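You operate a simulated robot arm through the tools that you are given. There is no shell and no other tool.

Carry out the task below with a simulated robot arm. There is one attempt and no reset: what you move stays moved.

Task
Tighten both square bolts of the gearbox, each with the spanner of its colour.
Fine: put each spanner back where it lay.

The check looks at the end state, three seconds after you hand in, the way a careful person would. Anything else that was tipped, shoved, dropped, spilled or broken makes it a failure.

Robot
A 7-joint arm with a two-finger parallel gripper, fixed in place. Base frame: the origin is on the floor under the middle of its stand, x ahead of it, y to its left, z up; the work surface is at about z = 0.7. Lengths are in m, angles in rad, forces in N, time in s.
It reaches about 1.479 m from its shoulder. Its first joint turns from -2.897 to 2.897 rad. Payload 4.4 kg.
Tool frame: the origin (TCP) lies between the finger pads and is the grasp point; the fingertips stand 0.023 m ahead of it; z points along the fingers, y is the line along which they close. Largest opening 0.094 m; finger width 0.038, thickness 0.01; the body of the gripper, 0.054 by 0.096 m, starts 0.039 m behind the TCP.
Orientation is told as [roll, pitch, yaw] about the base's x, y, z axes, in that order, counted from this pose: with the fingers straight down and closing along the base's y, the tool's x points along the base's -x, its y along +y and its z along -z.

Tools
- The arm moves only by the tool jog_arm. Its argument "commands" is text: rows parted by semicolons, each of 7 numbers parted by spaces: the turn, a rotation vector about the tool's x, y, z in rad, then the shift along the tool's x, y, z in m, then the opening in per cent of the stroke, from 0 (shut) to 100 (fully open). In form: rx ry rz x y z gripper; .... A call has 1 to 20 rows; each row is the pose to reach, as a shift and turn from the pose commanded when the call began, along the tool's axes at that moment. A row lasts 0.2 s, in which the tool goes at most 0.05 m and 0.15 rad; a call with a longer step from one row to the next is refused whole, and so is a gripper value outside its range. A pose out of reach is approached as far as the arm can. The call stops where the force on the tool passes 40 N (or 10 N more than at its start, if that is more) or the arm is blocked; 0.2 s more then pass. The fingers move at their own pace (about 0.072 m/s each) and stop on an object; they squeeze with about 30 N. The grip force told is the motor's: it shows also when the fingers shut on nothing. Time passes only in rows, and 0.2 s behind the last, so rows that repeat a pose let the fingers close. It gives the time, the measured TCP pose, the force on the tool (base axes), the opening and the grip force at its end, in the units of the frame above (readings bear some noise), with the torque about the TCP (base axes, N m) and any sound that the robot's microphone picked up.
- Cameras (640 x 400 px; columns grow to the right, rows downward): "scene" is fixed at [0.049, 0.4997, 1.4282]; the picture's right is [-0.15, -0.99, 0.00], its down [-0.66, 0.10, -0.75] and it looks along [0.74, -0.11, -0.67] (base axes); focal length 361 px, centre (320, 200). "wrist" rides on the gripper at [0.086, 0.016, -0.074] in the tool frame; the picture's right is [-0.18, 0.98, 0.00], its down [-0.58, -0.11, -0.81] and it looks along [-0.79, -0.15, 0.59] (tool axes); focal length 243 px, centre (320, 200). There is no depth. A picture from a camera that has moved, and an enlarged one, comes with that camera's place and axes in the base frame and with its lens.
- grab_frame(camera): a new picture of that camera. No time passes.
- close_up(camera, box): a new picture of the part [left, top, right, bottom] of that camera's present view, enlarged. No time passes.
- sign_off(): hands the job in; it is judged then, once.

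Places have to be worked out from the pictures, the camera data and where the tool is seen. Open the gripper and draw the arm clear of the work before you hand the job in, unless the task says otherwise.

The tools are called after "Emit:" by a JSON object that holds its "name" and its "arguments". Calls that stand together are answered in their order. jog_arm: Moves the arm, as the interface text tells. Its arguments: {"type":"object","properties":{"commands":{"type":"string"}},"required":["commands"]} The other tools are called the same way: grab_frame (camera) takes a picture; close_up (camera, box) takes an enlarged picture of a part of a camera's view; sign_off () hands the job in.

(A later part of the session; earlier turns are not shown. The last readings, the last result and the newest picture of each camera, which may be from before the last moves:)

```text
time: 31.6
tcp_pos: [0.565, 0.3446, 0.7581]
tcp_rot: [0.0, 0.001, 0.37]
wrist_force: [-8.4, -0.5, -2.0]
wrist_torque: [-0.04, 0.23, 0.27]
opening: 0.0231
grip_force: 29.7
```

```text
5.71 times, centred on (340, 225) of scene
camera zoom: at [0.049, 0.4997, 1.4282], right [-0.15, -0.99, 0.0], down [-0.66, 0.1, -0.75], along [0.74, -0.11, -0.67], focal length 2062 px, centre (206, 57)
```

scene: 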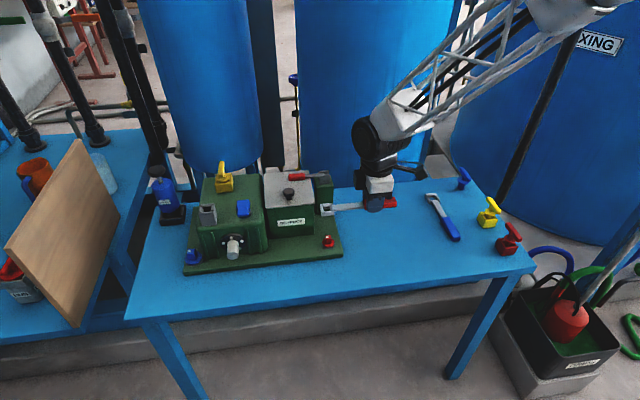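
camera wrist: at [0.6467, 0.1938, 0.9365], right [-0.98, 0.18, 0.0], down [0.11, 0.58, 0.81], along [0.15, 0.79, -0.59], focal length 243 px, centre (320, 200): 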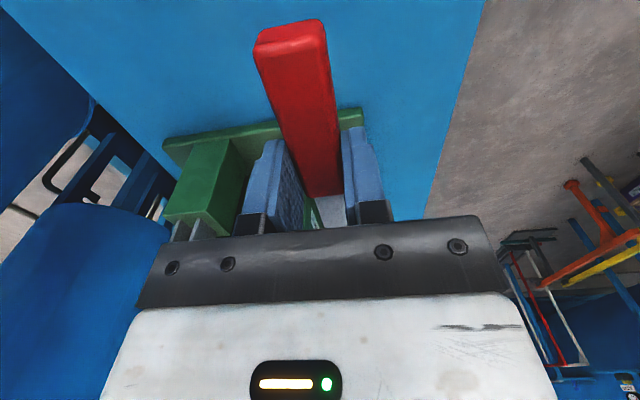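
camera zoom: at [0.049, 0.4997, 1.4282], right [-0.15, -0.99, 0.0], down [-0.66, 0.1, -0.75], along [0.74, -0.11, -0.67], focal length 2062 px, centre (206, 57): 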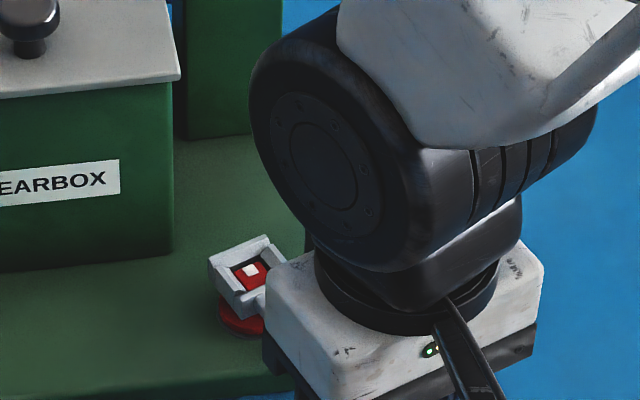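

The bolt keeps following, lagging the spanner by the ring's play; the small −x force suggests the radius is a millimetre long, so I relieve that slightly. I continue another 0.5 rad and then compare the marks.

Emit:
{"name": "jog_arm", "arguments": {"commands": "0 0 0.1 0.0003 0.011 0 0; 0 0 0.2 -0.0014 0.0219 0 0; 0 0 0.3 -0.0041 0.0325 0 0; 0 0 0.4 -0.0079 0.0428 0 0; 0 0 0.5 -0.0127 0.0527 0 0; 0 0 0.5 -0.0127 0.0527 0 0"}}

Emit:
{"name": "close_up", "arguments": {"camera": "scene", "box": [310, 218, 350, 248]}}

Emit:
{"name": "grab_frame", "arguments": {"camera": "scene"}}

```text
time: 33.0
tcp_pos: [0.5567, 0.4009, 0.7581]
tcp_rot: [0.001, -0.001, -0.131]
wrist_force: [14.5, -7.4, -2.2]
wrist_torque: [-0.11, -0.12, -0.52]
opening: 0.0236
grip_force: 30.1
```

```text
13.33 times, centred on (330, 233) of scene
camera zoom: at [0.049, 0.4997, 1.4282], right [-0.15, -0.99, 0.0], down [-0.66, 0.1, -0.75], along [0.74, -0.11, -0.67], focal length 4812 px, centre (187, -240)
```

zoom: 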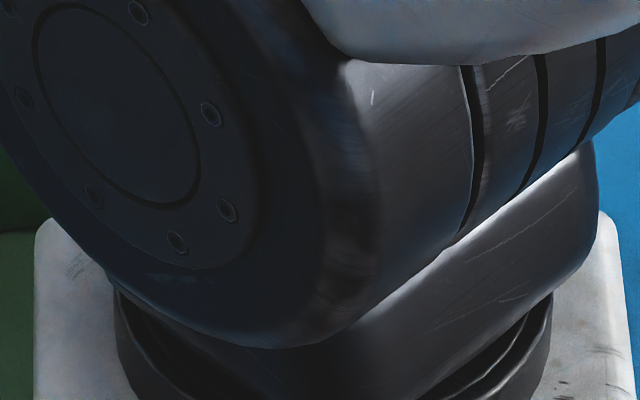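

```text
taken
```

scene: 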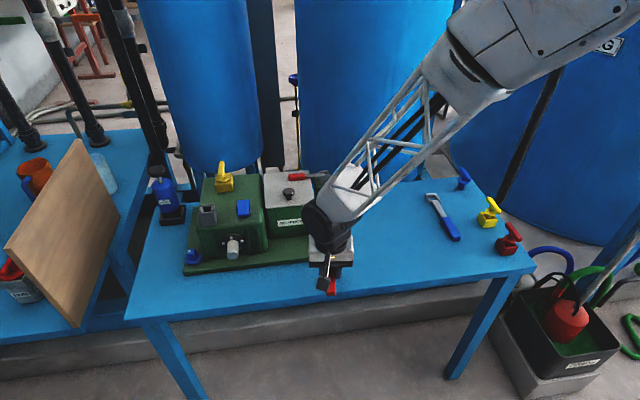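

Readings show only ≈0.07 N·m about the bolt axis, so it is still turning freely, with no stop and no sound. By my estimate the spanner has swung ~97° with ~4° lag, so the mark should be near alignment. The arm blocks the view, so I ease the spanner back a touch to unload it and lift it straight off to look.

Emit:
{"name": "jog_arm", "arguments": {"commands": "0 0 -0.015 -0.0005 -0.0018 0 0; 0 0 -0.03 -0.001 -0.0038 0 0; 0 0 -0.03 -0.001 -0.0038 0 0"}}

```text
time: 33.8
tcp_pos: [0.5572, 0.396, 0.7565]
tcp_rot: [0.0, 0.001, -0.101]
wrist_force: [-1.1, 2.5, -0.9]
wrist_torque: [0.06, 0.05, 0.26]
opening: 0.0235
grip_force: 30.2
```

The side load is nearly gone. I lift the spanner straight up off the head, then draw back toward the robot's right for a view.

Emit:
{"name": "jog_arm", "arguments": {"commands": "0 0 0 0 -0.0005 -0.004 0; 0 0 0 0 -0.0005 -0.01 0; 0 0 0 0 -0.0005 -0.018 0; 0 0 0 0 -0.0005 -0.028 0; 0 0 0 0 -0.0005 -0.04 0; 0 0 0 0 -0.0005 -0.06 0; 0 0 0 0 -0.03 -0.08 0; 0 0 0 0 -0.07 -0.1 0; 0 0 0 0 -0.11 -0.11 0; 0 0 0 0 -0.15 -0.11 0; 0 0 0 0 -0.18 -0.11 0; 0 0 0 0 -0.18 -0.11 0"}}

Emit:
{"name": "grab_frame", "arguments": {"camera": "scene"}}

Emit:
{"name": "close_up", "arguments": {"camera": "scene", "box": [310, 225, 350, 255]}}

```text
time: 36.4
tcp_pos: [0.5389, 0.2142, 0.8645]
tcp_rot: [0.0, -0.001, -0.1]
wrist_force: [0.2, 0.4, -1.7]
wrist_torque: [0.02, 0.04, 0.01]
opening: 0.0233
grip_force: 30.5
```

```text
taken
```

scene: 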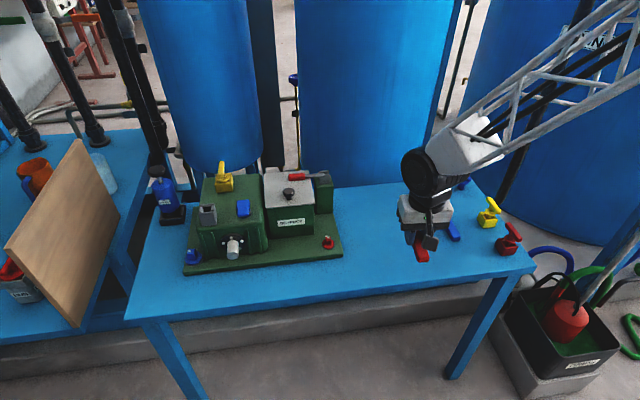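

```text
13.33 times, centred on (330, 240) of scene
camera zoom: at [0.049, 0.4997, 1.4282], right [-0.15, -0.99, 0.0], down [-0.66, 0.1, -0.75], along [0.74, -0.11, -0.67], focal length 4812 px, centre (187, -333)
```

zoom: 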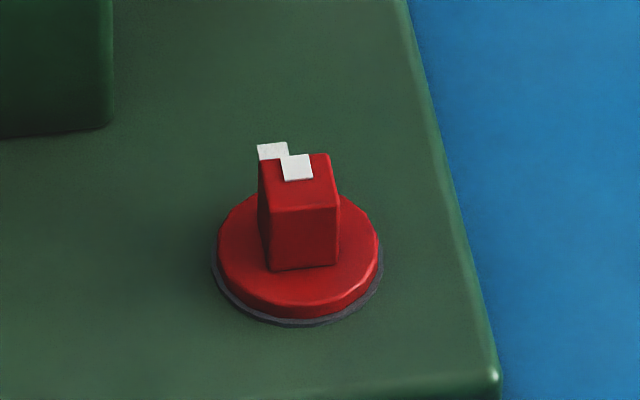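

The flange has come down onto its seat and the head mark now points to the plate mark. I zoom in tightly to judge the remaining gap and the mark alignment.

Emit:
{"name": "close_up", "arguments": {"camera": "scene", "box": [320, 230, 340, 250]}}

Emit:
{"name": "close_up", "arguments": {"camera": "scene", "box": [182, 240, 212, 268]}}

```text
16.00 times, centred on (330, 240) of scene
camera zoom: at [0.049, 0.4997, 1.4282], right [-0.15, -0.99, 0.0], down [-0.66, 0.1, -0.75], along [0.74, -0.11, -0.67], focal length 5774 px, centre (160, -440)
```

zoom: 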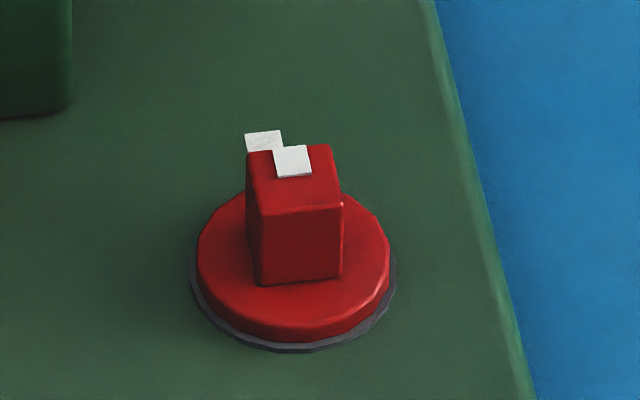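

```text
14.29 times, centred on (197, 254) of scene
camera zoom: at [0.049, 0.4997, 1.4282], right [-0.15, -0.99, 0.0], down [-0.66, 0.1, -0.75], along [0.74, -0.11, -0.67], focal length 5156 px, centre (2077, -571)
```

zoom: 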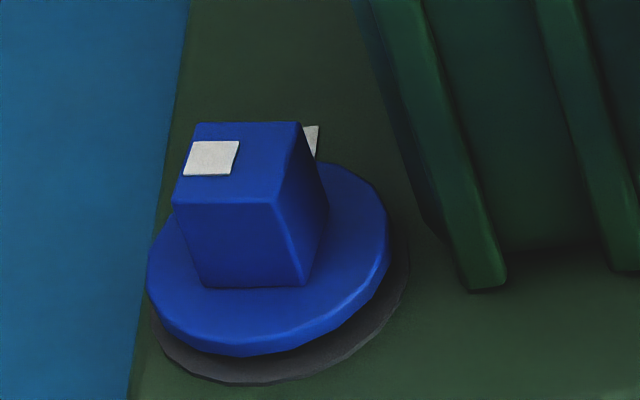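

I check the wrist view from here; the red bolt should be in the right part of the picture.

Emit:
{"name": "grab_frame", "arguments": {"camera": "wrist"}}

```text
taken
camera wrist: at [0.4534, 0.2393, 0.9387], right [0.28, 0.96, 0.0], down [0.57, -0.17, 0.81], along [0.77, -0.23, -0.59], focal length 243 px, centre (320, 200)
```

wrist: 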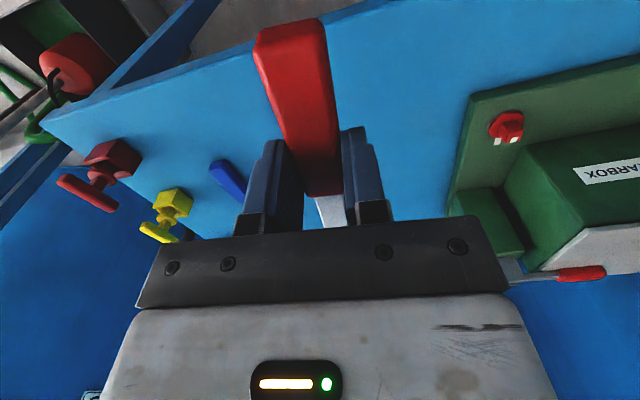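

The red bolt with both marks is visible at right; I zoom into it.

Emit:
{"name": "close_up", "arguments": {"camera": "wrist", "box": [487, 100, 527, 150]}}

```text
8.00 times, centred on (507, 125) of wrist
camera zoom: at [0.4534, 0.2393, 0.9387], right [0.28, 0.96, 0.0], down [0.57, -0.17, 0.81], along [0.77, -0.23, -0.59], focal length 1941 px, centre (-1176, 800)
```

zoom: 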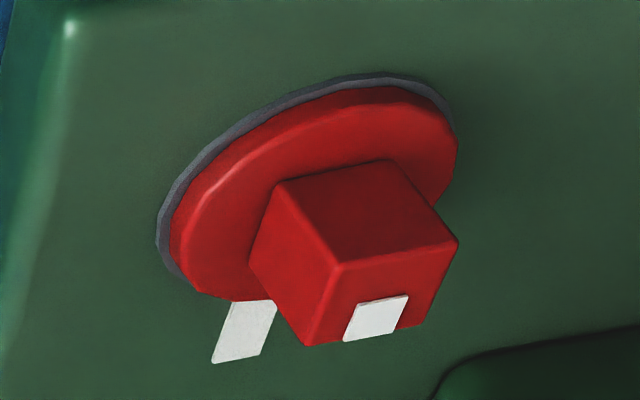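

The wrist view gives head edges within ~1–2° of the plate mark line (head mark and plate mark both at ≈0°) and the flange down on its seat, about 4.6 mm lower than before. I now carry the red spanner back above its resting place at (0.699, 0.150).

Emit:
{"name": "jog_arm", "arguments": {"commands": "0 0 -0.0198 -0.0331 -0.0096 0 0; 0 0 -0.0397 -0.0662 -0.0192 0 0; 0 0 -0.0595 -0.0993 -0.0288 0 0; 0 0 -0.0794 -0.1324 -0.0384 0 0; 0 0 -0.0992 -0.1655 -0.048 0 0; 0 0 -0.0992 -0.1655 -0.048 0.04 0; 0 0 -0.0992 -0.1655 -0.048 0.08 0; 0 0 -0.0992 -0.1655 -0.048 0.11 0; 0 0 -0.0992 -0.1655 -0.048 0.12 0; 0 0 -0.0992 -0.1655 -0.048 0.12 0; 0 0 -0.0992 -0.1655 -0.048 0.12 0"}}

Emit:
{"name": "close_up", "arguments": {"camera": "scene", "box": [385, 185, 465, 250]}}

Emit:
{"name": "grab_frame", "arguments": {"camera": "wrist"}}

```text
time: 38.8
tcp_pos: [0.6999, 0.1515, 0.7466]
tcp_rot: [0.001, 0.001, -0.001]
wrist_force: [-0.2, 0.5, -1.9]
wrist_torque: [-0.01, 0.0, 0.04]
opening: 0.0233
grip_force: 30.4
```

```text
6.15 times, centred on (425, 218) of scene
camera zoom: at [0.049, 0.4997, 1.4282], right [-0.15, -0.99, 0.0], down [-0.66, 0.1, -0.75], along [0.74, -0.11, -0.67], focal length 2221 px, centre (-326, 92)
```

zoom: 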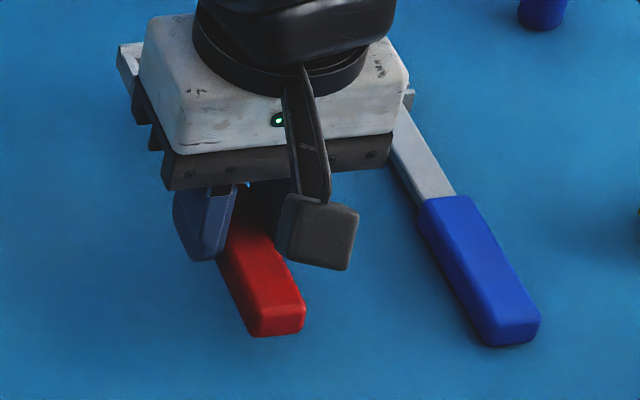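

```text
taken
camera wrist: at [0.6118, 0.1668, 0.8208], right [0.18, 0.98, 0.0], down [0.58, -0.11, 0.81], along [0.79, -0.15, -0.59], focal length 243 px, centre (320, 200)
```

wrist: 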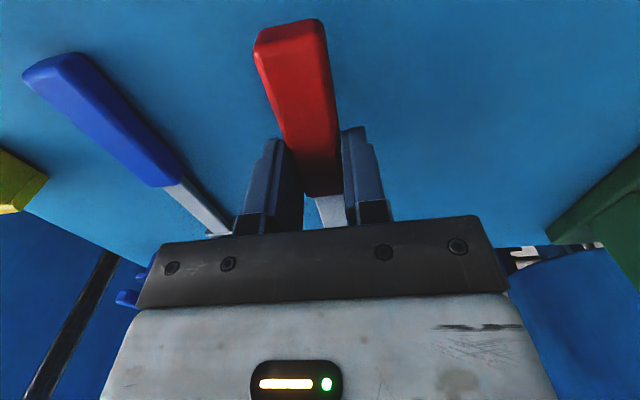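

Positioned over its spot at (0.700, 0.151, 0.747). I lower it to the table gently and open the fingers.

Emit:
{"name": "jog_arm", "arguments": {"commands": "0 0 0 0 -0.0007 0.006 0; 0 0 0 0 -0.0007 0.012 0; 0 0 0 0 -0.0007 0.017 0; 0 0 0 0 -0.0007 0.02 0; 0 0 0 0 -0.0007 0.0215 0; 0 0 0 0 -0.0007 0.0222 0; 0 0 0 0 -0.0007 0.0222 0"}}

```text
time: 40.4
tcp_pos: [0.6993, 0.1499, 0.7253]
tcp_rot: [-0.001, -0.001, 0.001]
wrist_force: [-0.6, 1.1, -2.5]
wrist_torque: [0.0, 0.03, -0.02]
opening: 0.0232
grip_force: 29.6
```

The spanner's weight is still on the tool, so it has not quite touched down. I creep down 1.5 mm more.

Emit:
{"name": "jog_arm", "arguments": {"commands": "0 0 0 0 0 0.0005 0; 0 0 0 0 0 0.001 0; 0 0 0 0 0 0.0015 0; 0 0 0 0 0 0.0015 0"}}

```text
time: 41.4
tcp_pos: [0.6983, 0.1503, 0.724]
tcp_rot: [-0.001, 0.0, 0.0]
wrist_force: [0.3, -0.7, -1.1]
wrist_torque: [0.02, -0.01, 0.0]
opening: 0.0236
grip_force: 30.2
```

The TCP reads 0.724 with almost no load, essentially on the table (under 1 mm). I open the fingers and then rise.

Emit:
{"name": "jog_arm", "arguments": {"commands": "0 0 0 0 0 0.0003 20; 0 0 0 0 0 0.0003 40; 0 0 0 0 0 0.0003 70; 0 0 0 0 0 0.0003 100; 0 0 0 0 0 0.0003 100; 0 0 0 0 0 -0.02 100; 0 0 0 0 0 -0.05 100; 0 0 0 0 0 -0.09 100; 0 0 0 0 0 -0.125 100; 0 0 0 0 0 -0.125 100"}}

Emit:
{"name": "grab_frame", "arguments": {"camera": "wrist"}}

Emit:
{"name": "close_up", "arguments": {"camera": "scene", "box": [385, 185, 465, 250]}}

```text
time: 43.6
tcp_pos: [0.699, 0.1508, 0.8489]
tcp_rot: [0.0, 0.0, 0.0]
wrist_force: [-0.4, 0.4, -0.1]
wrist_torque: [0.0, -0.02, 0.01]
opening: 0.0941
grip_force: 0.1
```

```text
taken
camera wrist: at [0.6123, 0.1677, 0.9222], right [0.18, 0.98, 0.0], down [0.58, -0.11, 0.81], along [0.79, -0.15, -0.59], focal length 243 px, centre (320, 200)
```

wrist: 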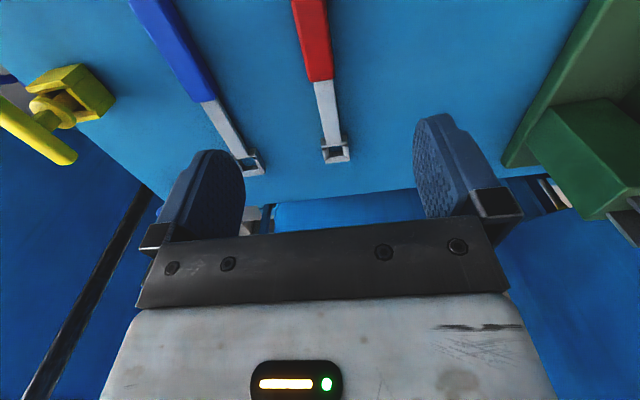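

```text
6.15 times, centred on (425, 218) of scene
camera zoom: at [0.049, 0.4997, 1.4282], right [-0.15, -0.99, 0.0], down [-0.66, 0.1, -0.75], along [0.74, -0.11, -0.67], focal length 2221 px, centre (-326, 92)
```

zoom: 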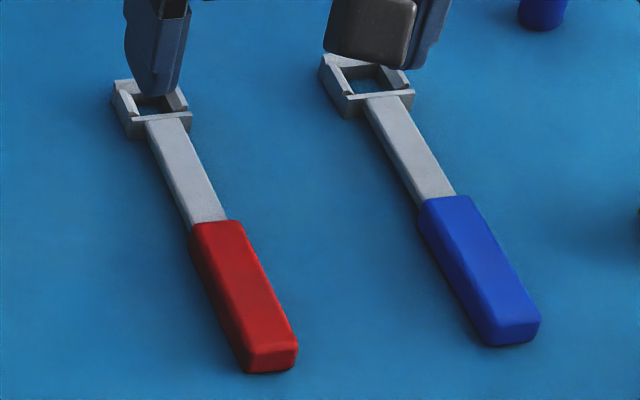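

The red spanner is back within about a millimetre of its original place. Next I measure the blue spanner with the wrist camera.

Emit:
{"name": "close_up", "arguments": {"camera": "wrist", "box": [150, 20, 280, 190]}}

Emit:
{"name": "close_up", "arguments": {"camera": "wrist", "box": [180, 70, 260, 120]}}

```text
2.35 times, centred on (215, 105) of wrist
camera zoom: at [0.6123, 0.1677, 0.9222], right [0.18, 0.98, 0.0], down [0.58, -0.11, 0.81], along [0.79, -0.15, -0.59], focal length 571 px, centre (567, 424)
```

zoom: 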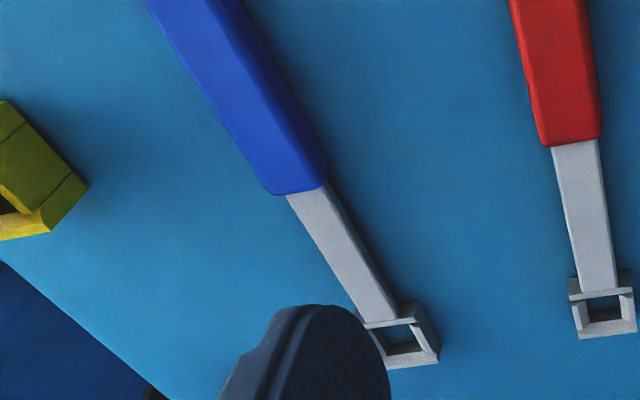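

```text
8.00 times, centred on (220, 95) of wrist
camera zoom: at [0.6123, 0.1677, 0.9222], right [0.18, 0.98, 0.0], down [0.58, -0.11, 0.81], along [0.79, -0.15, -0.59], focal length 1941 px, centre (1120, 1040)
```

zoom: 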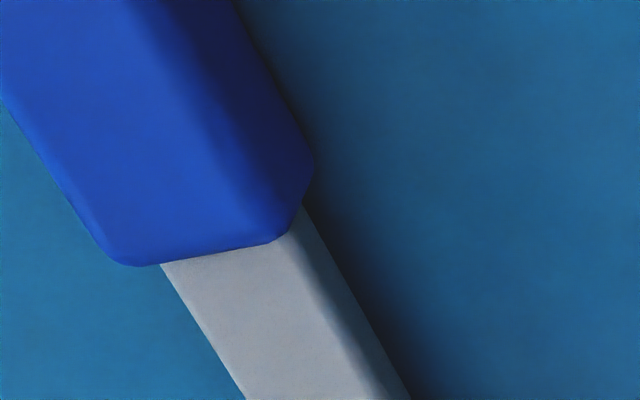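

The blue spanner lies parallel to x at y≈0.039, with its handle front at x≈0.72 and the ring near x≈0.81. I move over its handle and verify centring before descending.

Emit:
{"name": "jog_arm", "arguments": {"commands": "0 0 0 0 -0.04 0 100; 0 0 0 0 -0.08 0 100; 0 0 0 0 -0.112 0 100; 0 0 0 0 -0.112 0.03 100; 0 0 0 0 -0.112 0.06 100; 0 0 0 0 -0.112 0.08 100; 0 0 0 0 -0.112 0.08 100; 0 0 0 0 -0.112 0.08 100"}}

Emit:
{"name": "grab_frame", "arguments": {"camera": "wrist"}}

```text
time: 45.4
tcp_pos: [0.6971, 0.0388, 0.7696]
tcp_rot: [-0.002, 0.0, -0.001]
wrist_force: [-1.3, -0.8, -0.3]
wrist_torque: [0.03, 0.0, 0.03]
opening: 0.0941
grip_force: 0.1
```

```text
taken
camera wrist: at [0.6102, 0.0543, 0.8434], right [0.18, 0.98, 0.0], down [0.58, -0.11, 0.81], along [0.79, -0.15, -0.59], focal length 243 px, centre (320, 200)
```

wrist: 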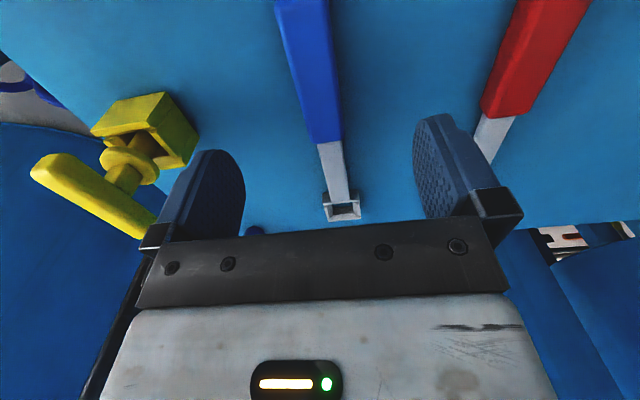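

The handle is centred between the fingers and its front edge is 24 mm ahead of the TCP. I descend to just above the table.

Emit:
{"name": "jog_arm", "arguments": {"commands": "0 0 0 0 0 0.015 100; 0 0 0 0 0 0.03 100; 0 0 0 0 0 0.038 100; 0 0 0 0 0 0.042 100; 0 0 0 0 0 0.0445 100; 0 0 0 0 0 0.0445 100; 0 0 0 0 0 0.0445 100"}}

Emit:
{"name": "grab_frame", "arguments": {"camera": "wrist"}}

```text
time: 47.0
tcp_pos: [0.6995, 0.0378, 0.7249]
tcp_rot: [-0.001, 0.0, 0.0]
wrist_force: [0.1, -0.4, 1.1]
wrist_torque: [0.01, -0.03, 0.01]
opening: 0.0939
grip_force: 0.0
```

```text
taken
camera wrist: at [0.6123, 0.0542, 0.7983], right [0.18, 0.98, 0.0], down [0.58, -0.11, 0.81], along [0.79, -0.15, -0.59], focal length 243 px, centre (320, 200)
```

wrist: 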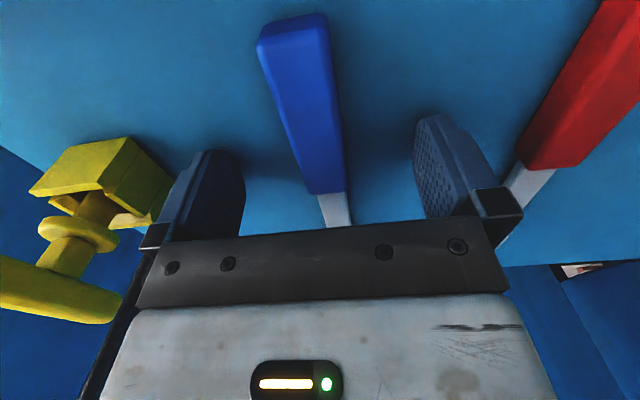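

At z≈0.7245 without contact. I go 0.8 mm lower and close on the blue handle.

Emit:
{"name": "jog_arm", "arguments": {"commands": "0 0 0 0 0 0.0004 100; 0 0 0 0 0 0.0008 100; 0 0 0 0 0 0.0008 60; 0 0 0 0 0 0.0008 30; 0 0 0 0 0 0.0008 0; 0 0 0 0 0 0.0008 0; 0 0 0 0 0 0.0008 0; 0 0 0 0 0 0.0008 0"}}

```text
time: 48.8
tcp_pos: [0.6996, 0.0403, 0.7249]
tcp_rot: [-0.001, 0.0, 0.001]
wrist_force: [0.0, -0.2, 0.5]
wrist_torque: [-0.03, 0.04, 0.05]
opening: 0.0235
grip_force: 29.9
```

The grip closed at about 1 mm above the lowest possible height. To be safe against slipping, I reopen slightly, go down another 0.8 mm and close again.

Emit:
{"name": "jog_arm", "arguments": {"commands": "0 0 0 0 0 0 45; 0 0 0 0 0 0 45; 0 0 0 0 0 0.0004 45; 0 0 0 0 0 0.0008 45; 0 0 0 0 0 0.0008 0; 0 0 0 0 0 0.0008 0; 0 0 0 0 0 0.0008 0; 0 0 0 0 0 0.0008 0"}}

```text
time: 50.6
tcp_pos: [0.6998, 0.0395, 0.7221]
tcp_rot: [0.001, 0.0, 0.001]
wrist_force: [-1.1, -0.9, 2.8]
wrist_torque: [-0.13, -0.03, -0.01]
opening: 0.0238
grip_force: 29.9
```

Now the tips barely touch the table (≈3 N) and the grip is at 30 N. I lift slowly.

Emit:
{"name": "jog_arm", "arguments": {"commands": "0 0 0 0 0 -0.002 0; 0 0 0 0 0 -0.005 0; 0 0 0 0 0 -0.009 0; 0 0 0 0 0 -0.014 0; 0 0 0 0 0 -0.02 0; 0 0 0 0 0 -0.027 0; 0 0 0 0 0 -0.035 0; 0 0 0 0 0 -0.04 0; 0 0 0 0 0 -0.04 0"}}

Emit:
{"name": "grab_frame", "arguments": {"camera": "wrist"}}

```text
time: 52.6
tcp_pos: [0.6984, 0.0379, 0.7644]
tcp_rot: [-0.001, 0.0, 0.0]
wrist_force: [0.5, 0.1, -1.8]
wrist_torque: [-0.02, 0.03, 0.03]
opening: 0.0239
grip_force: 29.8
```

```text
taken
camera wrist: at [0.612, 0.0539, 0.8371], right [0.18, 0.98, 0.0], down [0.58, -0.11, 0.81], along [0.79, -0.15, -0.59], focal length 243 px, centre (320, 200)
```

wrist: 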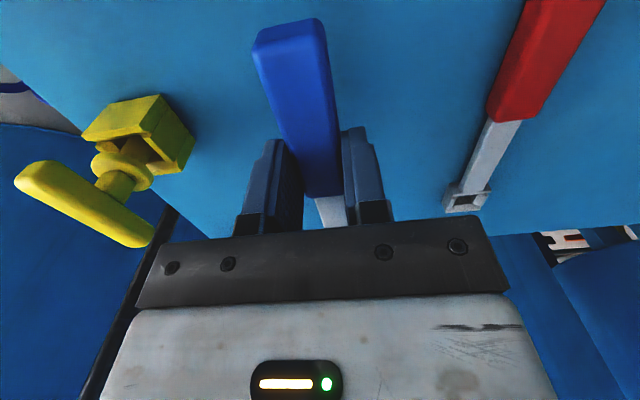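

The blue spanner is held level (opening 0.0239). I lift it high, clear of the gearbox's tallest part (≈0.90), and travel toward the blue bolt.

Emit:
{"name": "jog_arm", "arguments": {"commands": "0 0 0 0 0 -0.03 0; 0 0 0 0 0 -0.07 0; 0 0 0 0 0 -0.115 0; 0 0 0 0 0 -0.155 0; 0 0 0 0 0 -0.187 0; 0 0 0 0.0126 0.0419 -0.187 0; 0 0 0 0.0253 0.0838 -0.187 0; 0 0 0 0.0379 0.1257 -0.187 0; 0 0 0 0.0505 0.1676 -0.187 0; 0 0 0 0.0632 0.2095 -0.187 0; 0 0 0 0.0758 0.2515 -0.187 0; 0 0 0 0.0885 0.2934 -0.187 0; 0 0 0 0.1011 0.3353 -0.187 0; 0 0 0 0.1137 0.3772 -0.187 0; 0 0 0 0.1264 0.4191 -0.187 0; 0 0 0 0.139 0.461 -0.187 0; 0 0 0 0.139 0.461 -0.187 0"}}

Emit:
{"name": "grab_frame", "arguments": {"camera": "scene"}}

```text
time: 56.2
tcp_pos: [0.5598, 0.4986, 0.953]
tcp_rot: [-0.001, 0.0, 0.0]
wrist_force: [-0.3, -0.2, -2.3]
wrist_torque: [0.02, 0.07, 0.04]
opening: 0.0236
grip_force: 29.8
```

```text
taken
```

scene: 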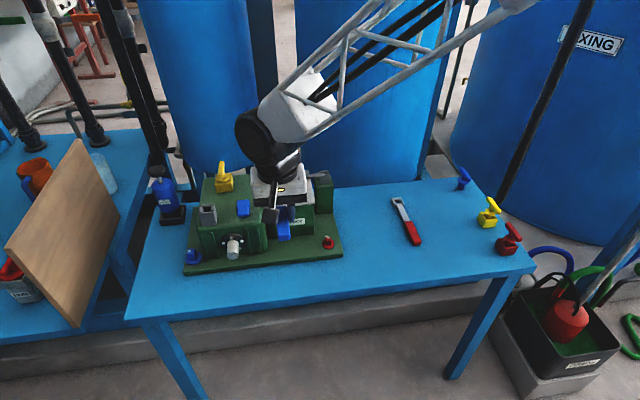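

Holding well at (0.56, 0.50, 0.95). I now go to the left of the blue bolt with yaw ≈ −97° (handle toward +y, ring pointing back to the bolt), where the scene camera can see ring and bolt together.

Emit:
{"name": "jog_arm", "arguments": {"commands": "0 0 0.1411 -0.0098 0.0278 0 0; 0 0 0.2822 -0.0195 0.0555 0 0; 0 0 0.4233 -0.0293 0.0833 0 0; 0 0 0.5643 -0.039 0.111 0 0; 0 0 0.7054 -0.0488 0.1388 0 0; 0 0 0.8465 -0.0585 0.1665 0 0; 0 0 0.9876 -0.0683 0.1943 0 0; 0 0 1.1287 -0.078 0.222 0 0; 0 0 1.2698 -0.0878 0.2498 0 0; 0 0 1.4108 -0.0975 0.2775 0 0; 0 0 1.5519 -0.1073 0.3053 0 0; 0 0 1.693 -0.117 0.333 0 0; 0 0 1.693 -0.117 0.333 0 0"}}

Emit:
{"name": "grab_frame", "arguments": {"camera": "scene"}}

Emit:
{"name": "grab_frame", "arguments": {"camera": "wrist"}}

```text
time: 59.0
tcp_pos: [0.6757, 0.8316, 0.9514]
tcp_rot: [0.0, 0.0, -1.695]
wrist_force: [0.0, -0.1, -0.7]
wrist_torque: [0.04, -0.03, 0.03]
opening: 0.0238
grip_force: 29.9
```

```text
taken
```

scene: 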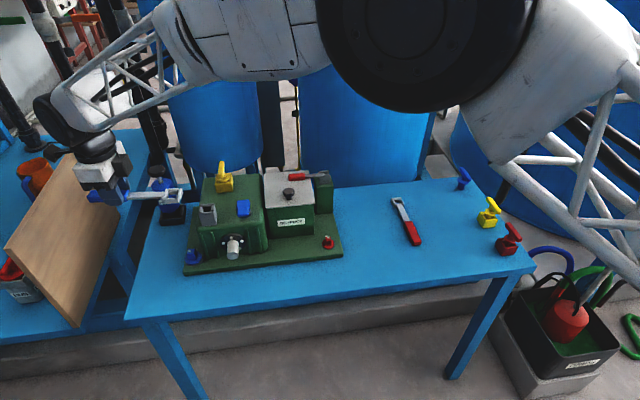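

```text
taken
camera wrist: at [0.7011, 0.9151, 1.0237], right [0.95, -0.3, 0.0], down [-0.18, -0.56, 0.81], along [-0.25, -0.77, -0.59], focal length 243 px, centre (320, 200)
```

wrist: 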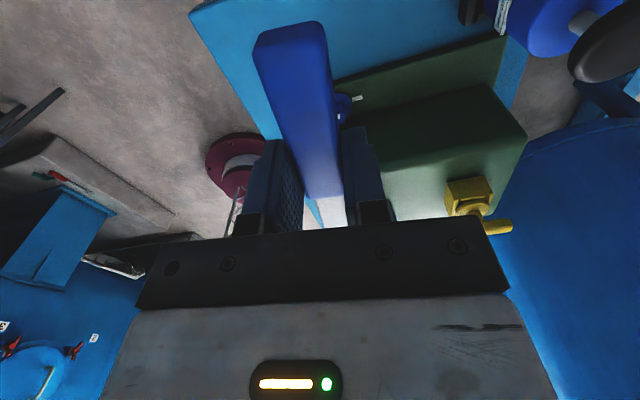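

The ring hangs in clear view. I lower to z≈0.82 above the blue bolt and compare the ring with the bolt.

Emit:
{"name": "jog_arm", "arguments": {"commands": "0 0 0 0 0 0.03 0; 0 0 0 0 0 0.06 0; 0 0 0 0 0 0.09 0; 0 0 0 0 0 0.115 0; 0 0 0 0 0 0.13 0; 0 0 0 0 0 0.13 0; 0 0 0 0 0 0.13 0"}}

Emit:
{"name": "close_up", "arguments": {"camera": "scene", "box": [130, 190, 230, 275]}}

Emit:
{"name": "close_up", "arguments": {"camera": "scene", "box": [178, 222, 214, 268]}}

```text
time: 60.6
tcp_pos: [0.6775, 0.8325, 0.8169]
tcp_rot: [0.001, -0.001, -1.692]
wrist_force: [-0.1, 0.2, -1.4]
wrist_torque: [0.04, -0.01, 0.02]
opening: 0.0234
grip_force: 30.4
```

```text
4.71 times, centred on (180, 232) of scene
camera zoom: at [0.049, 0.4997, 1.4282], right [-0.15, -0.99, 0.0], down [-0.66, 0.1, -0.75], along [0.74, -0.11, -0.67], focal length 1698 px, centre (979, 47)
```

zoom: 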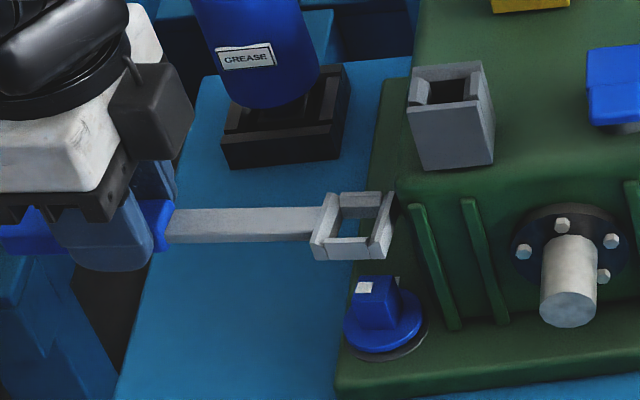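

```text
8.70 times, centred on (196, 245) of scene
camera zoom: at [0.049, 0.4997, 1.4282], right [-0.15, -0.99, 0.0], down [-0.66, 0.1, -0.75], along [0.74, -0.11, -0.67], focal length 3138 px, centre (1398, -191)
```

zoom: 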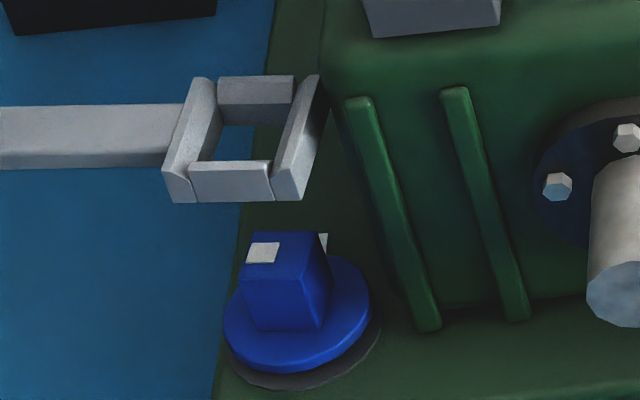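

Both are visible. I zoom in more for precise centres of the ring and of the blue head.

Emit:
{"name": "close_up", "arguments": {"camera": "scene", "box": [178, 224, 206, 245]}}

Emit:
{"name": "close_up", "arguments": {"camera": "scene", "box": [182, 248, 210, 269]}}

Emit:
{"name": "close_up", "arguments": {"camera": "scene", "box": [130, 218, 190, 255]}}

```text
16.00 times, centred on (192, 234) of scene
camera zoom: at [0.049, 0.4997, 1.4282], right [-0.15, -0.99, 0.0], down [-0.66, 0.1, -0.75], along [0.74, -0.11, -0.67], focal length 5774 px, centre (2368, -352)
```

zoom: 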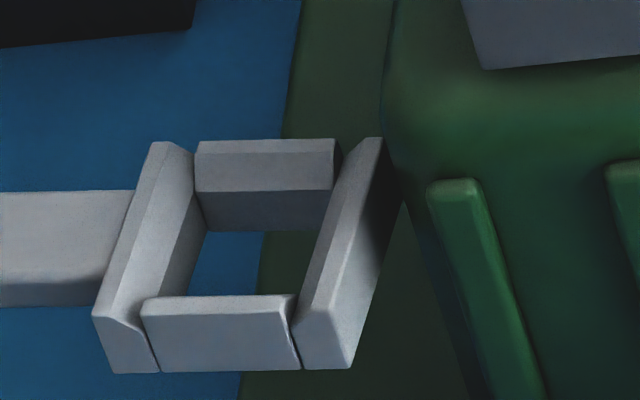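

```text
16.00 times, centred on (196, 258) of scene
camera zoom: at [0.049, 0.4997, 1.4282], right [-0.15, -0.99, 0.0], down [-0.66, 0.1, -0.75], along [0.74, -0.11, -0.67], focal length 5774 px, centre (2304, -736)
```

zoom: 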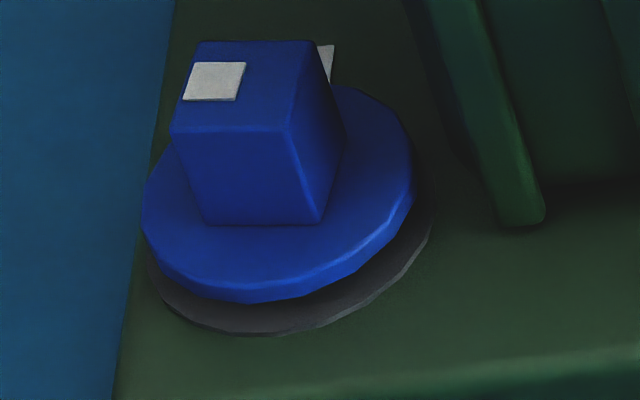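

```text
10.67 times, centred on (160, 236) of scene
camera zoom: at [0.049, 0.4997, 1.4282], right [-0.15, -0.99, 0.0], down [-0.66, 0.1, -0.75], along [0.74, -0.11, -0.67], focal length 3850 px, centre (2027, -189)
```

zoom: 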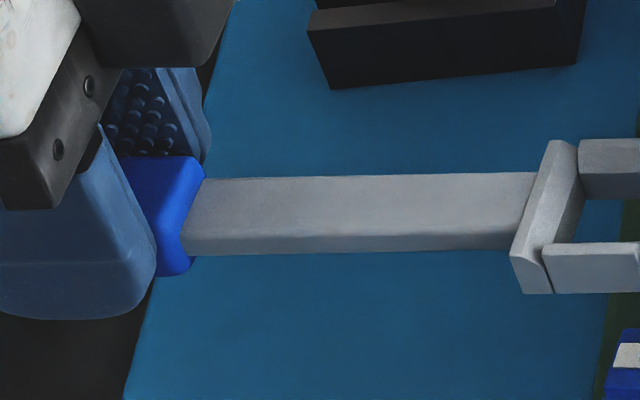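

By ray comparison, the ring must move about +2 mm in x and +3.8 mm in y to sit above the head. I apply that and lower 36 mm to just above the head, then compare again.

Emit:
{"name": "jog_arm", "arguments": {"commands": "0 0 0 0.002 0.0008 0.006 0; 0 0 0 0.004 0.0015 0.014 0; 0 0 0 0.004 0.0015 0.024 0; 0 0 0 0.004 0.0015 0.032 0; 0 0 0 0.004 0.0015 0.036 0; 0 0 0 0.004 0.0015 0.036 0; 0 0 0 0.004 0.0015 0.036 0"}}

Emit:
{"name": "close_up", "arguments": {"camera": "scene", "box": [182, 238, 210, 259]}}

```text
time: 62.2
tcp_pos: [0.6795, 0.8364, 0.7835]
tcp_rot: [-0.001, 0.0, -1.695]
wrist_force: [0.3, -0.4, -2.3]
wrist_torque: [0.01, 0.04, -0.04]
opening: 0.0236
grip_force: 30.2
```

```text
16.00 times, centred on (196, 248) of scene
camera zoom: at [0.049, 0.4997, 1.4282], right [-0.15, -0.99, 0.0], down [-0.66, 0.1, -0.75], along [0.74, -0.11, -0.67], focal length 5774 px, centre (2304, -576)
```

zoom: 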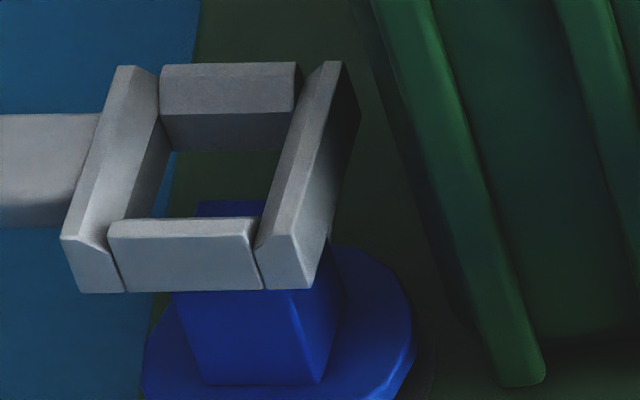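

Projecting the ring's bottom down onto the head, it's within about 1 mm (needs ~1 mm toward −y). I correct and lower 7 mm more for a check.

Emit:
{"name": "jog_arm", "arguments": {"commands": "0 0 0 -0.0005 0.0001 0.002 0; 0 0 0 -0.001 0.0001 0.004 0; 0 0 0 -0.001 0.0001 0.006 0; 0 0 0 -0.001 0.0001 0.007 0; 0 0 0 -0.001 0.0001 0.007 0"}}

Emit:
{"name": "close_up", "arguments": {"camera": "scene", "box": [182, 238, 210, 259]}}

```text
time: 63.4
tcp_pos: [0.6795, 0.8359, 0.7769]
tcp_rot: [-0.001, -0.001, -1.693]
wrist_force: [0.1, 0.4, -2.0]
wrist_torque: [0.04, -0.02, 0.01]
opening: 0.0237
grip_force: 30.3
```

```text
16.00 times, centred on (196, 248) of scene
camera zoom: at [0.049, 0.4997, 1.4282], right [-0.15, -0.99, 0.0], down [-0.66, 0.1, -0.75], along [0.74, -0.11, -0.67], focal length 5774 px, centre (2304, -576)
```

zoom: 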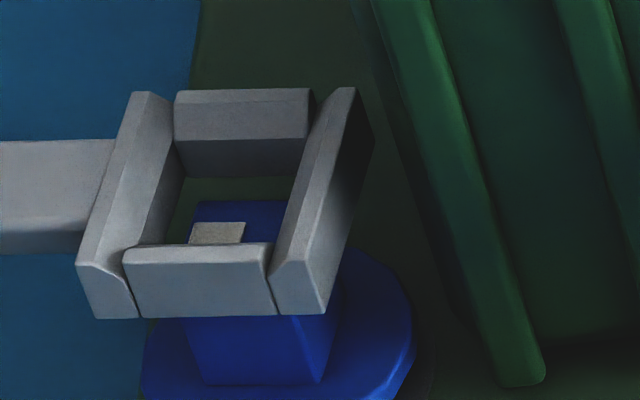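

Alignment looks within ~1 mm. I lower 6 mm further here to confirm the ring really slips over the head at this position.

Emit:
{"name": "jog_arm", "arguments": {"commands": "0 0 0 0 0 0.002 0; 0 0 0 0 0 0.004 0; 0 0 0 0 0 0.006 0; 0 0 0 0 0 0.008 0; 0 0 0 0 0 0.008 0"}}

Emit:
{"name": "close_up", "arguments": {"camera": "scene", "box": [182, 238, 210, 259]}}

```text
time: 64.6
tcp_pos: [0.6803, 0.8368, 0.7691]
tcp_rot: [-0.001, 0.0, -1.691]
wrist_force: [0.0, -0.1, -1.7]
wrist_torque: [0.03, 0.01, 0.02]
opening: 0.0237
grip_force: 30.0
```

```text
16.00 times, centred on (196, 248) of scene
camera zoom: at [0.049, 0.4997, 1.4282], right [-0.15, -0.99, 0.0], down [-0.66, 0.1, -0.75], along [0.74, -0.11, -0.67], focal length 5774 px, centre (2304, -576)
```

zoom: 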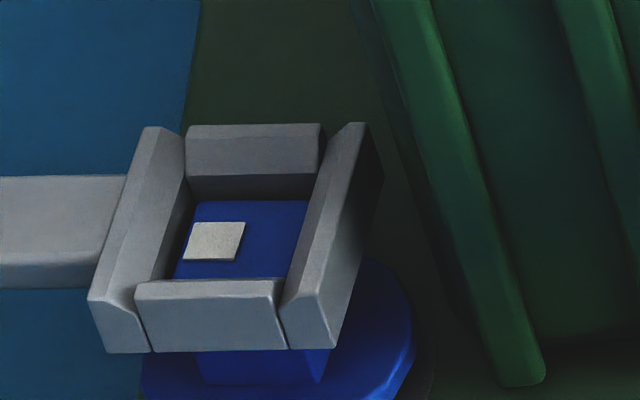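

The ring slipped over the head with no force, so this TCP pose, (0.679, 0.836), fixes the bolt axis at about (0.665, 0.726) for radius 0.1105. From this side there is no room to tighten because of the grease pot, so I lift 35 mm and swing the spanner in the air about that axis to put the handle toward −x.

Emit:
{"name": "jog_arm", "arguments": {"commands": "0 0 0 0 0 -0.006 0; 0 0 0 0 0 -0.016 0; 0 0 0 0 0 -0.03 0; 0 0 0 0 0 -0.04 0; 0 0 -0.131 -0.0009 -0.0144 -0.04 0; 0 0 -0.262 -0.0038 -0.0286 -0.04 0; 0 0 -0.393 -0.0084 -0.0423 -0.04 0; 0 0 -0.524 -0.0148 -0.0553 -0.04 0; 0 0 -0.655 -0.0229 -0.0673 -0.04 0; 0 0 -0.785 -0.0323 -0.0781 -0.04 0; 0 0 -0.916 -0.0432 -0.0876 -0.04 0; 0 0 -1.047 -0.0552 -0.0957 -0.04 0; 0 0 -1.178 -0.0682 -0.1021 -0.04 0; 0 0 -1.309 -0.0819 -0.1067 -0.04 0; 0 0 -1.44 -0.0961 -0.1096 -0.04 0; 0 0 -1.571 -0.1105 -0.1105 -0.04 0; 0 0 -1.571 -0.1105 -0.1105 -0.04 0; 0 0 -1.571 -0.1105 -0.1105 -0.04 0"}}

Emit:
{"name": "close_up", "arguments": {"camera": "scene", "box": [150, 200, 250, 280]}}

Emit:
{"name": "close_up", "arguments": {"camera": "scene", "box": [182, 238, 210, 259]}}

Emit:
{"name": "grab_frame", "arguments": {"camera": "wrist"}}

```text
time: 68.4
tcp_pos: [0.5563, 0.7382, 0.8092]
tcp_rot: [0.001, -0.001, -0.122]
wrist_force: [-0.1, 0.1, -1.8]
wrist_torque: [0.04, 0.05, 0.0]
opening: 0.0236
grip_force: 30.1
```

```text
5.00 times, centred on (200, 240) of scene
camera zoom: at [0.049, 0.4997, 1.4282], right [-0.15, -0.99, 0.0], down [-0.66, 0.1, -0.75], along [0.74, -0.11, -0.67], focal length 1804 px, centre (920, 0)
```

zoom: 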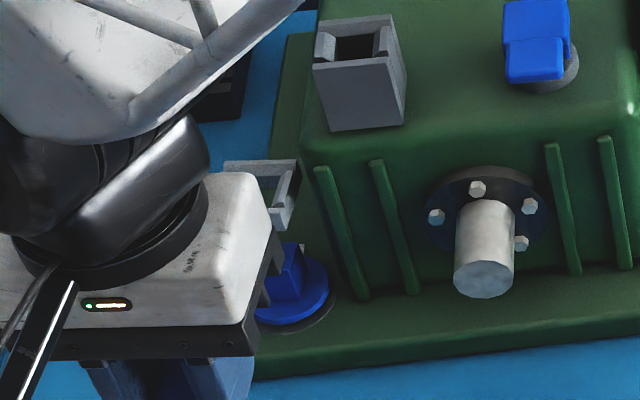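

```text
16.00 times, centred on (196, 248) of scene
camera zoom: at [0.049, 0.4997, 1.4282], right [-0.15, -0.99, 0.0], down [-0.66, 0.1, -0.75], along [0.74, -0.11, -0.67], focal length 5774 px, centre (2304, -576)
```

zoom: 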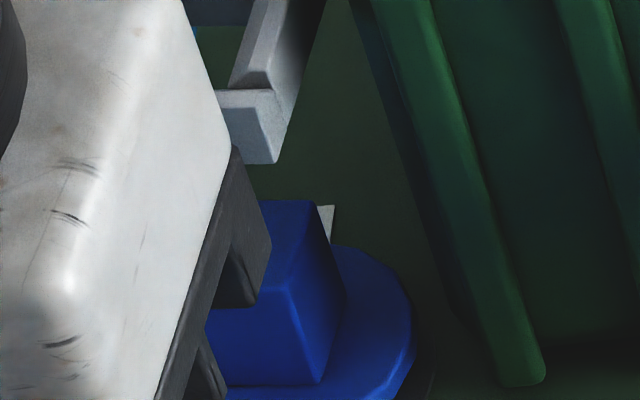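

```text
taken
camera wrist: at [0.4713, 0.7647, 0.8837], right [0.3, 0.95, 0.0], down [0.56, -0.18, 0.81], along [0.77, -0.24, -0.59], focal length 243 px, centre (320, 200)
```

wrist: 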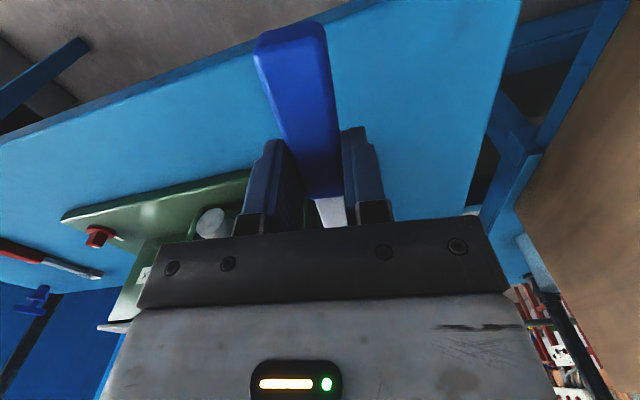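

The ring's right corner is visible past the gripper and sits about where expected over the bolt. I lower 30 mm to just above the head and compare this corner with its position during the earlier test insertion.

Emit:
{"name": "jog_arm", "arguments": {"commands": "0 0 0 0 0 0.008 0; 0 0 0 0 0 0.016 0; 0 0 0 0 0 0.024 0; 0 0 0 0 0 0.03 0; 0 0 0 0 0 0.03 0; 0 0 0 0 0 0.03 0"}}

Emit:
{"name": "close_up", "arguments": {"camera": "scene", "box": [182, 238, 210, 259]}}

```text
time: 69.8
tcp_pos: [0.5569, 0.7401, 0.7796]
tcp_rot: [0.001, 0.002, -0.122]
wrist_force: [0.7, -0.3, -1.7]
wrist_torque: [0.04, 0.02, 0.01]
opening: 0.0239
grip_force: 29.9
```

```text
16.00 times, centred on (196, 248) of scene
camera zoom: at [0.049, 0.4997, 1.4282], right [-0.15, -0.99, 0.0], down [-0.66, 0.1, -0.75], along [0.74, -0.11, -0.67], focal length 5774 px, centre (2304, -576)
```

zoom: 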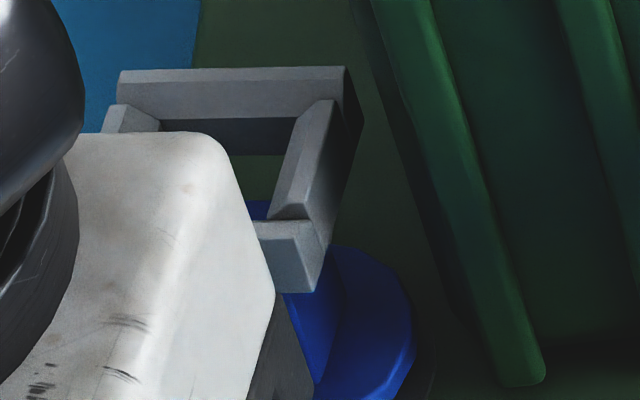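

Compared with the reference insertion, the ring now sits ~2.5 mm in +x and ~1.4 mm in +y, meaning the true radius is about 0.1125 m. I correct by (−2.8, −1.4) mm and look again.

Emit:
{"name": "jog_arm", "arguments": {"commands": "0 0 0 0.0013 -0.0009 0 0; 0 0 0 0.0026 -0.0017 0.001 0; 0 0 0 0.0026 -0.0017 0.002 0; 0 0 0 0.0026 -0.0017 0.002 0"}}

Emit:
{"name": "close_up", "arguments": {"camera": "scene", "box": [182, 238, 210, 259]}}

```text
time: 70.8
tcp_pos: [0.552, 0.7377, 0.7775]
tcp_rot: [0.001, 0.001, -0.123]
wrist_force: [-0.2, -0.4, -1.3]
wrist_torque: [-0.01, 0.05, 0.01]
opening: 0.0235
grip_force: 30.1
```

```text
16.00 times, centred on (196, 248) of scene
camera zoom: at [0.049, 0.4997, 1.4282], right [-0.15, -0.99, 0.0], down [-0.66, 0.1, -0.75], along [0.74, -0.11, -0.67], focal length 5774 px, centre (2304, -576)
```

zoom: 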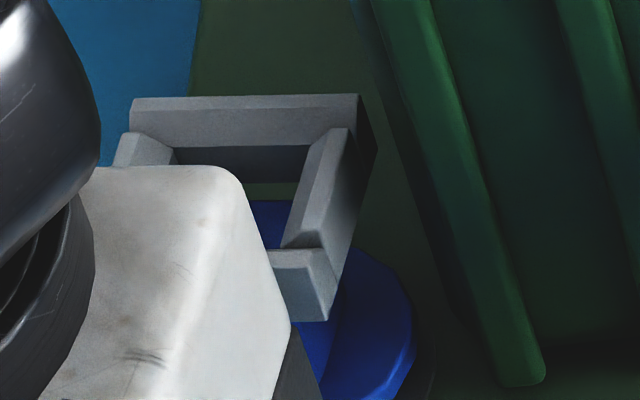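

The ring corners now match the reference insertion picture to within about 1 mm. I lower 10 mm over the head, watching the force.

Emit:
{"name": "jog_arm", "arguments": {"commands": "0 0 0 0 0 0.002 0; 0 0 0 0 0 0.004 0; 0 0 0 0 0 0.006 0; 0 0 0 0 0 0.008 0; 0 0 0 0 0 0.01 0; 0 0 0 0 0 0.01 0"}}

Emit:
{"name": "close_up", "arguments": {"camera": "scene", "box": [182, 238, 210, 259]}}

```text
time: 72.2
tcp_pos: [0.5526, 0.737, 0.7652]
tcp_rot: [0.001, 0.001, -0.123]
wrist_force: [0.3, 3.5, -1.9]
wrist_torque: [0.07, 0.13, 0.31]
opening: 0.0236
grip_force: 29.9
```

```text
16.00 times, centred on (196, 248) of scene
camera zoom: at [0.049, 0.4997, 1.4282], right [-0.15, -0.99, 0.0], down [-0.66, 0.1, -0.75], along [0.74, -0.11, -0.67], focal length 5774 px, centre (2304, -576)
```

zoom: 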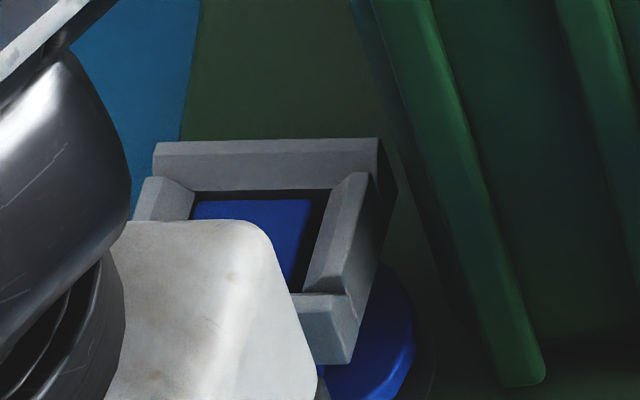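

Inserted: the head is inside the ring with only a slight 3.5 N side touch (the ring is a bit too far toward −y). I shift 0.8 mm toward +y and seat it 8 mm deeper.

Emit:
{"name": "jog_arm", "arguments": {"commands": "0 0 0 0 0.0008 0 0; 0 0 0 0 0.0008 0.002 0; 0 0 0 0 0.0008 0.004 0; 0 0 0 0 0.0008 0.006 0; 0 0 0 0 0.0008 0.008 0; 0 0 0 0 0.0008 0.008 0"}}

Emit:
{"name": "close_up", "arguments": {"camera": "scene", "box": [182, 238, 210, 259]}}

```text
time: 73.6
tcp_pos: [0.5532, 0.7388, 0.7588]
tcp_rot: [-0.001, 0.002, -0.121]
wrist_force: [0.5, 0.7, -1.4]
wrist_torque: [-0.04, 0.02, -0.02]
opening: 0.0239
grip_force: 30.5
```

```text
16.00 times, centred on (196, 248) of scene
camera zoom: at [0.049, 0.4997, 1.4282], right [-0.15, -0.99, 0.0], down [-0.66, 0.1, -0.75], along [0.74, -0.11, -0.67], focal length 5774 px, centre (2304, -576)
```

zoom: 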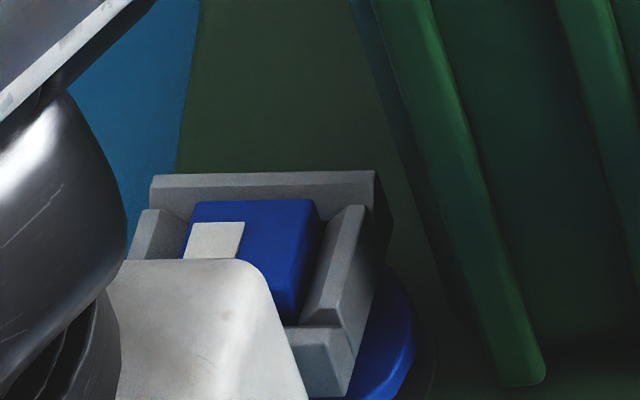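

Seated with negligible side load. I begin the clockwise swing about the blue bolt (radius 0.1125 m), first 0.4 rad, checking forces.

Emit:
{"name": "jog_arm", "arguments": {"commands": "0 0 0.1 -0.0006 0.0112 0 0; 0 0 0.2 -0.0022 0.0224 0 0; 0 0 0.3 -0.005 0.0332 0 0; 0 0 0.4 -0.0089 0.0438 0 0; 0 0 0.4 -0.0089 0.0438 0 0"}}

Emit:
{"name": "close_up", "arguments": {"camera": "scene", "box": [182, 238, 210, 259]}}

```text
time: 74.8
tcp_pos: [0.5674, 0.7803, 0.7581]
tcp_rot: [0.0, 0.0, -0.523]
wrist_force: [1.0, -2.8, -1.6]
wrist_torque: [0.0, 0.03, -0.11]
opening: 0.0235
grip_force: 30.0
```

```text
16.00 times, centred on (196, 248) of scene
camera zoom: at [0.049, 0.4997, 1.4282], right [-0.15, -0.99, 0.0], down [-0.66, 0.1, -0.75], along [0.74, -0.11, -0.67], focal length 5774 px, centre (2304, -576)
```

zoom: 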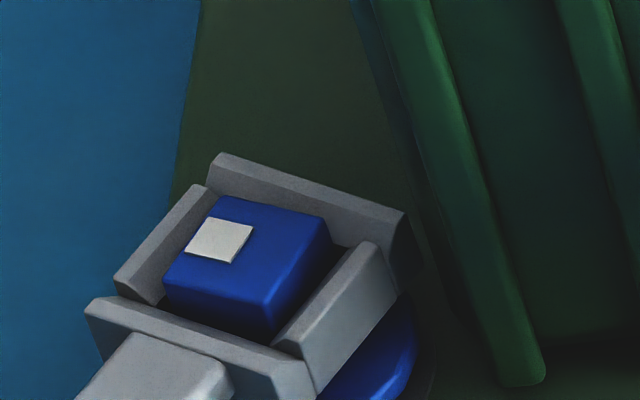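

The bolt is following and the force is small (~3 N). I continue another 0.4 rad.

Emit:
{"name": "jog_arm", "arguments": {"commands": "0 0 0.1 -0.0006 0.0112 0 0; 0 0 0.2 -0.0022 0.0224 0 0; 0 0 0.3 -0.005 0.0332 0 0; 0 0 0.4 -0.0089 0.0438 0 0; 0 0 0.4 -0.0089 0.0438 0 0"}}

Emit:
{"name": "close_up", "arguments": {"camera": "scene", "box": [182, 238, 210, 259]}}

```text
time: 76.0
tcp_pos: [0.5966, 0.816, 0.7582]
tcp_rot: [0.0, 0.0, -0.923]
wrist_force: [-1.6, -2.7, -3.0]
wrist_torque: [0.1, 0.15, -0.39]
opening: 0.0233
grip_force: 30.0
```

```text
16.00 times, centred on (196, 248) of scene
camera zoom: at [0.049, 0.4997, 1.4282], right [-0.15, -0.99, 0.0], down [-0.66, 0.1, -0.75], along [0.74, -0.11, -0.67], focal length 5774 px, centre (2304, -576)
```

zoom: 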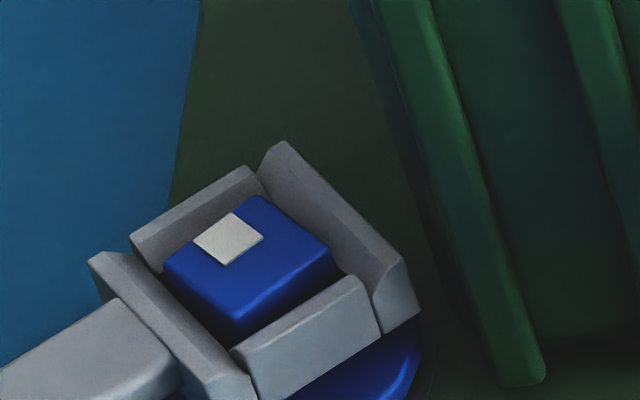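

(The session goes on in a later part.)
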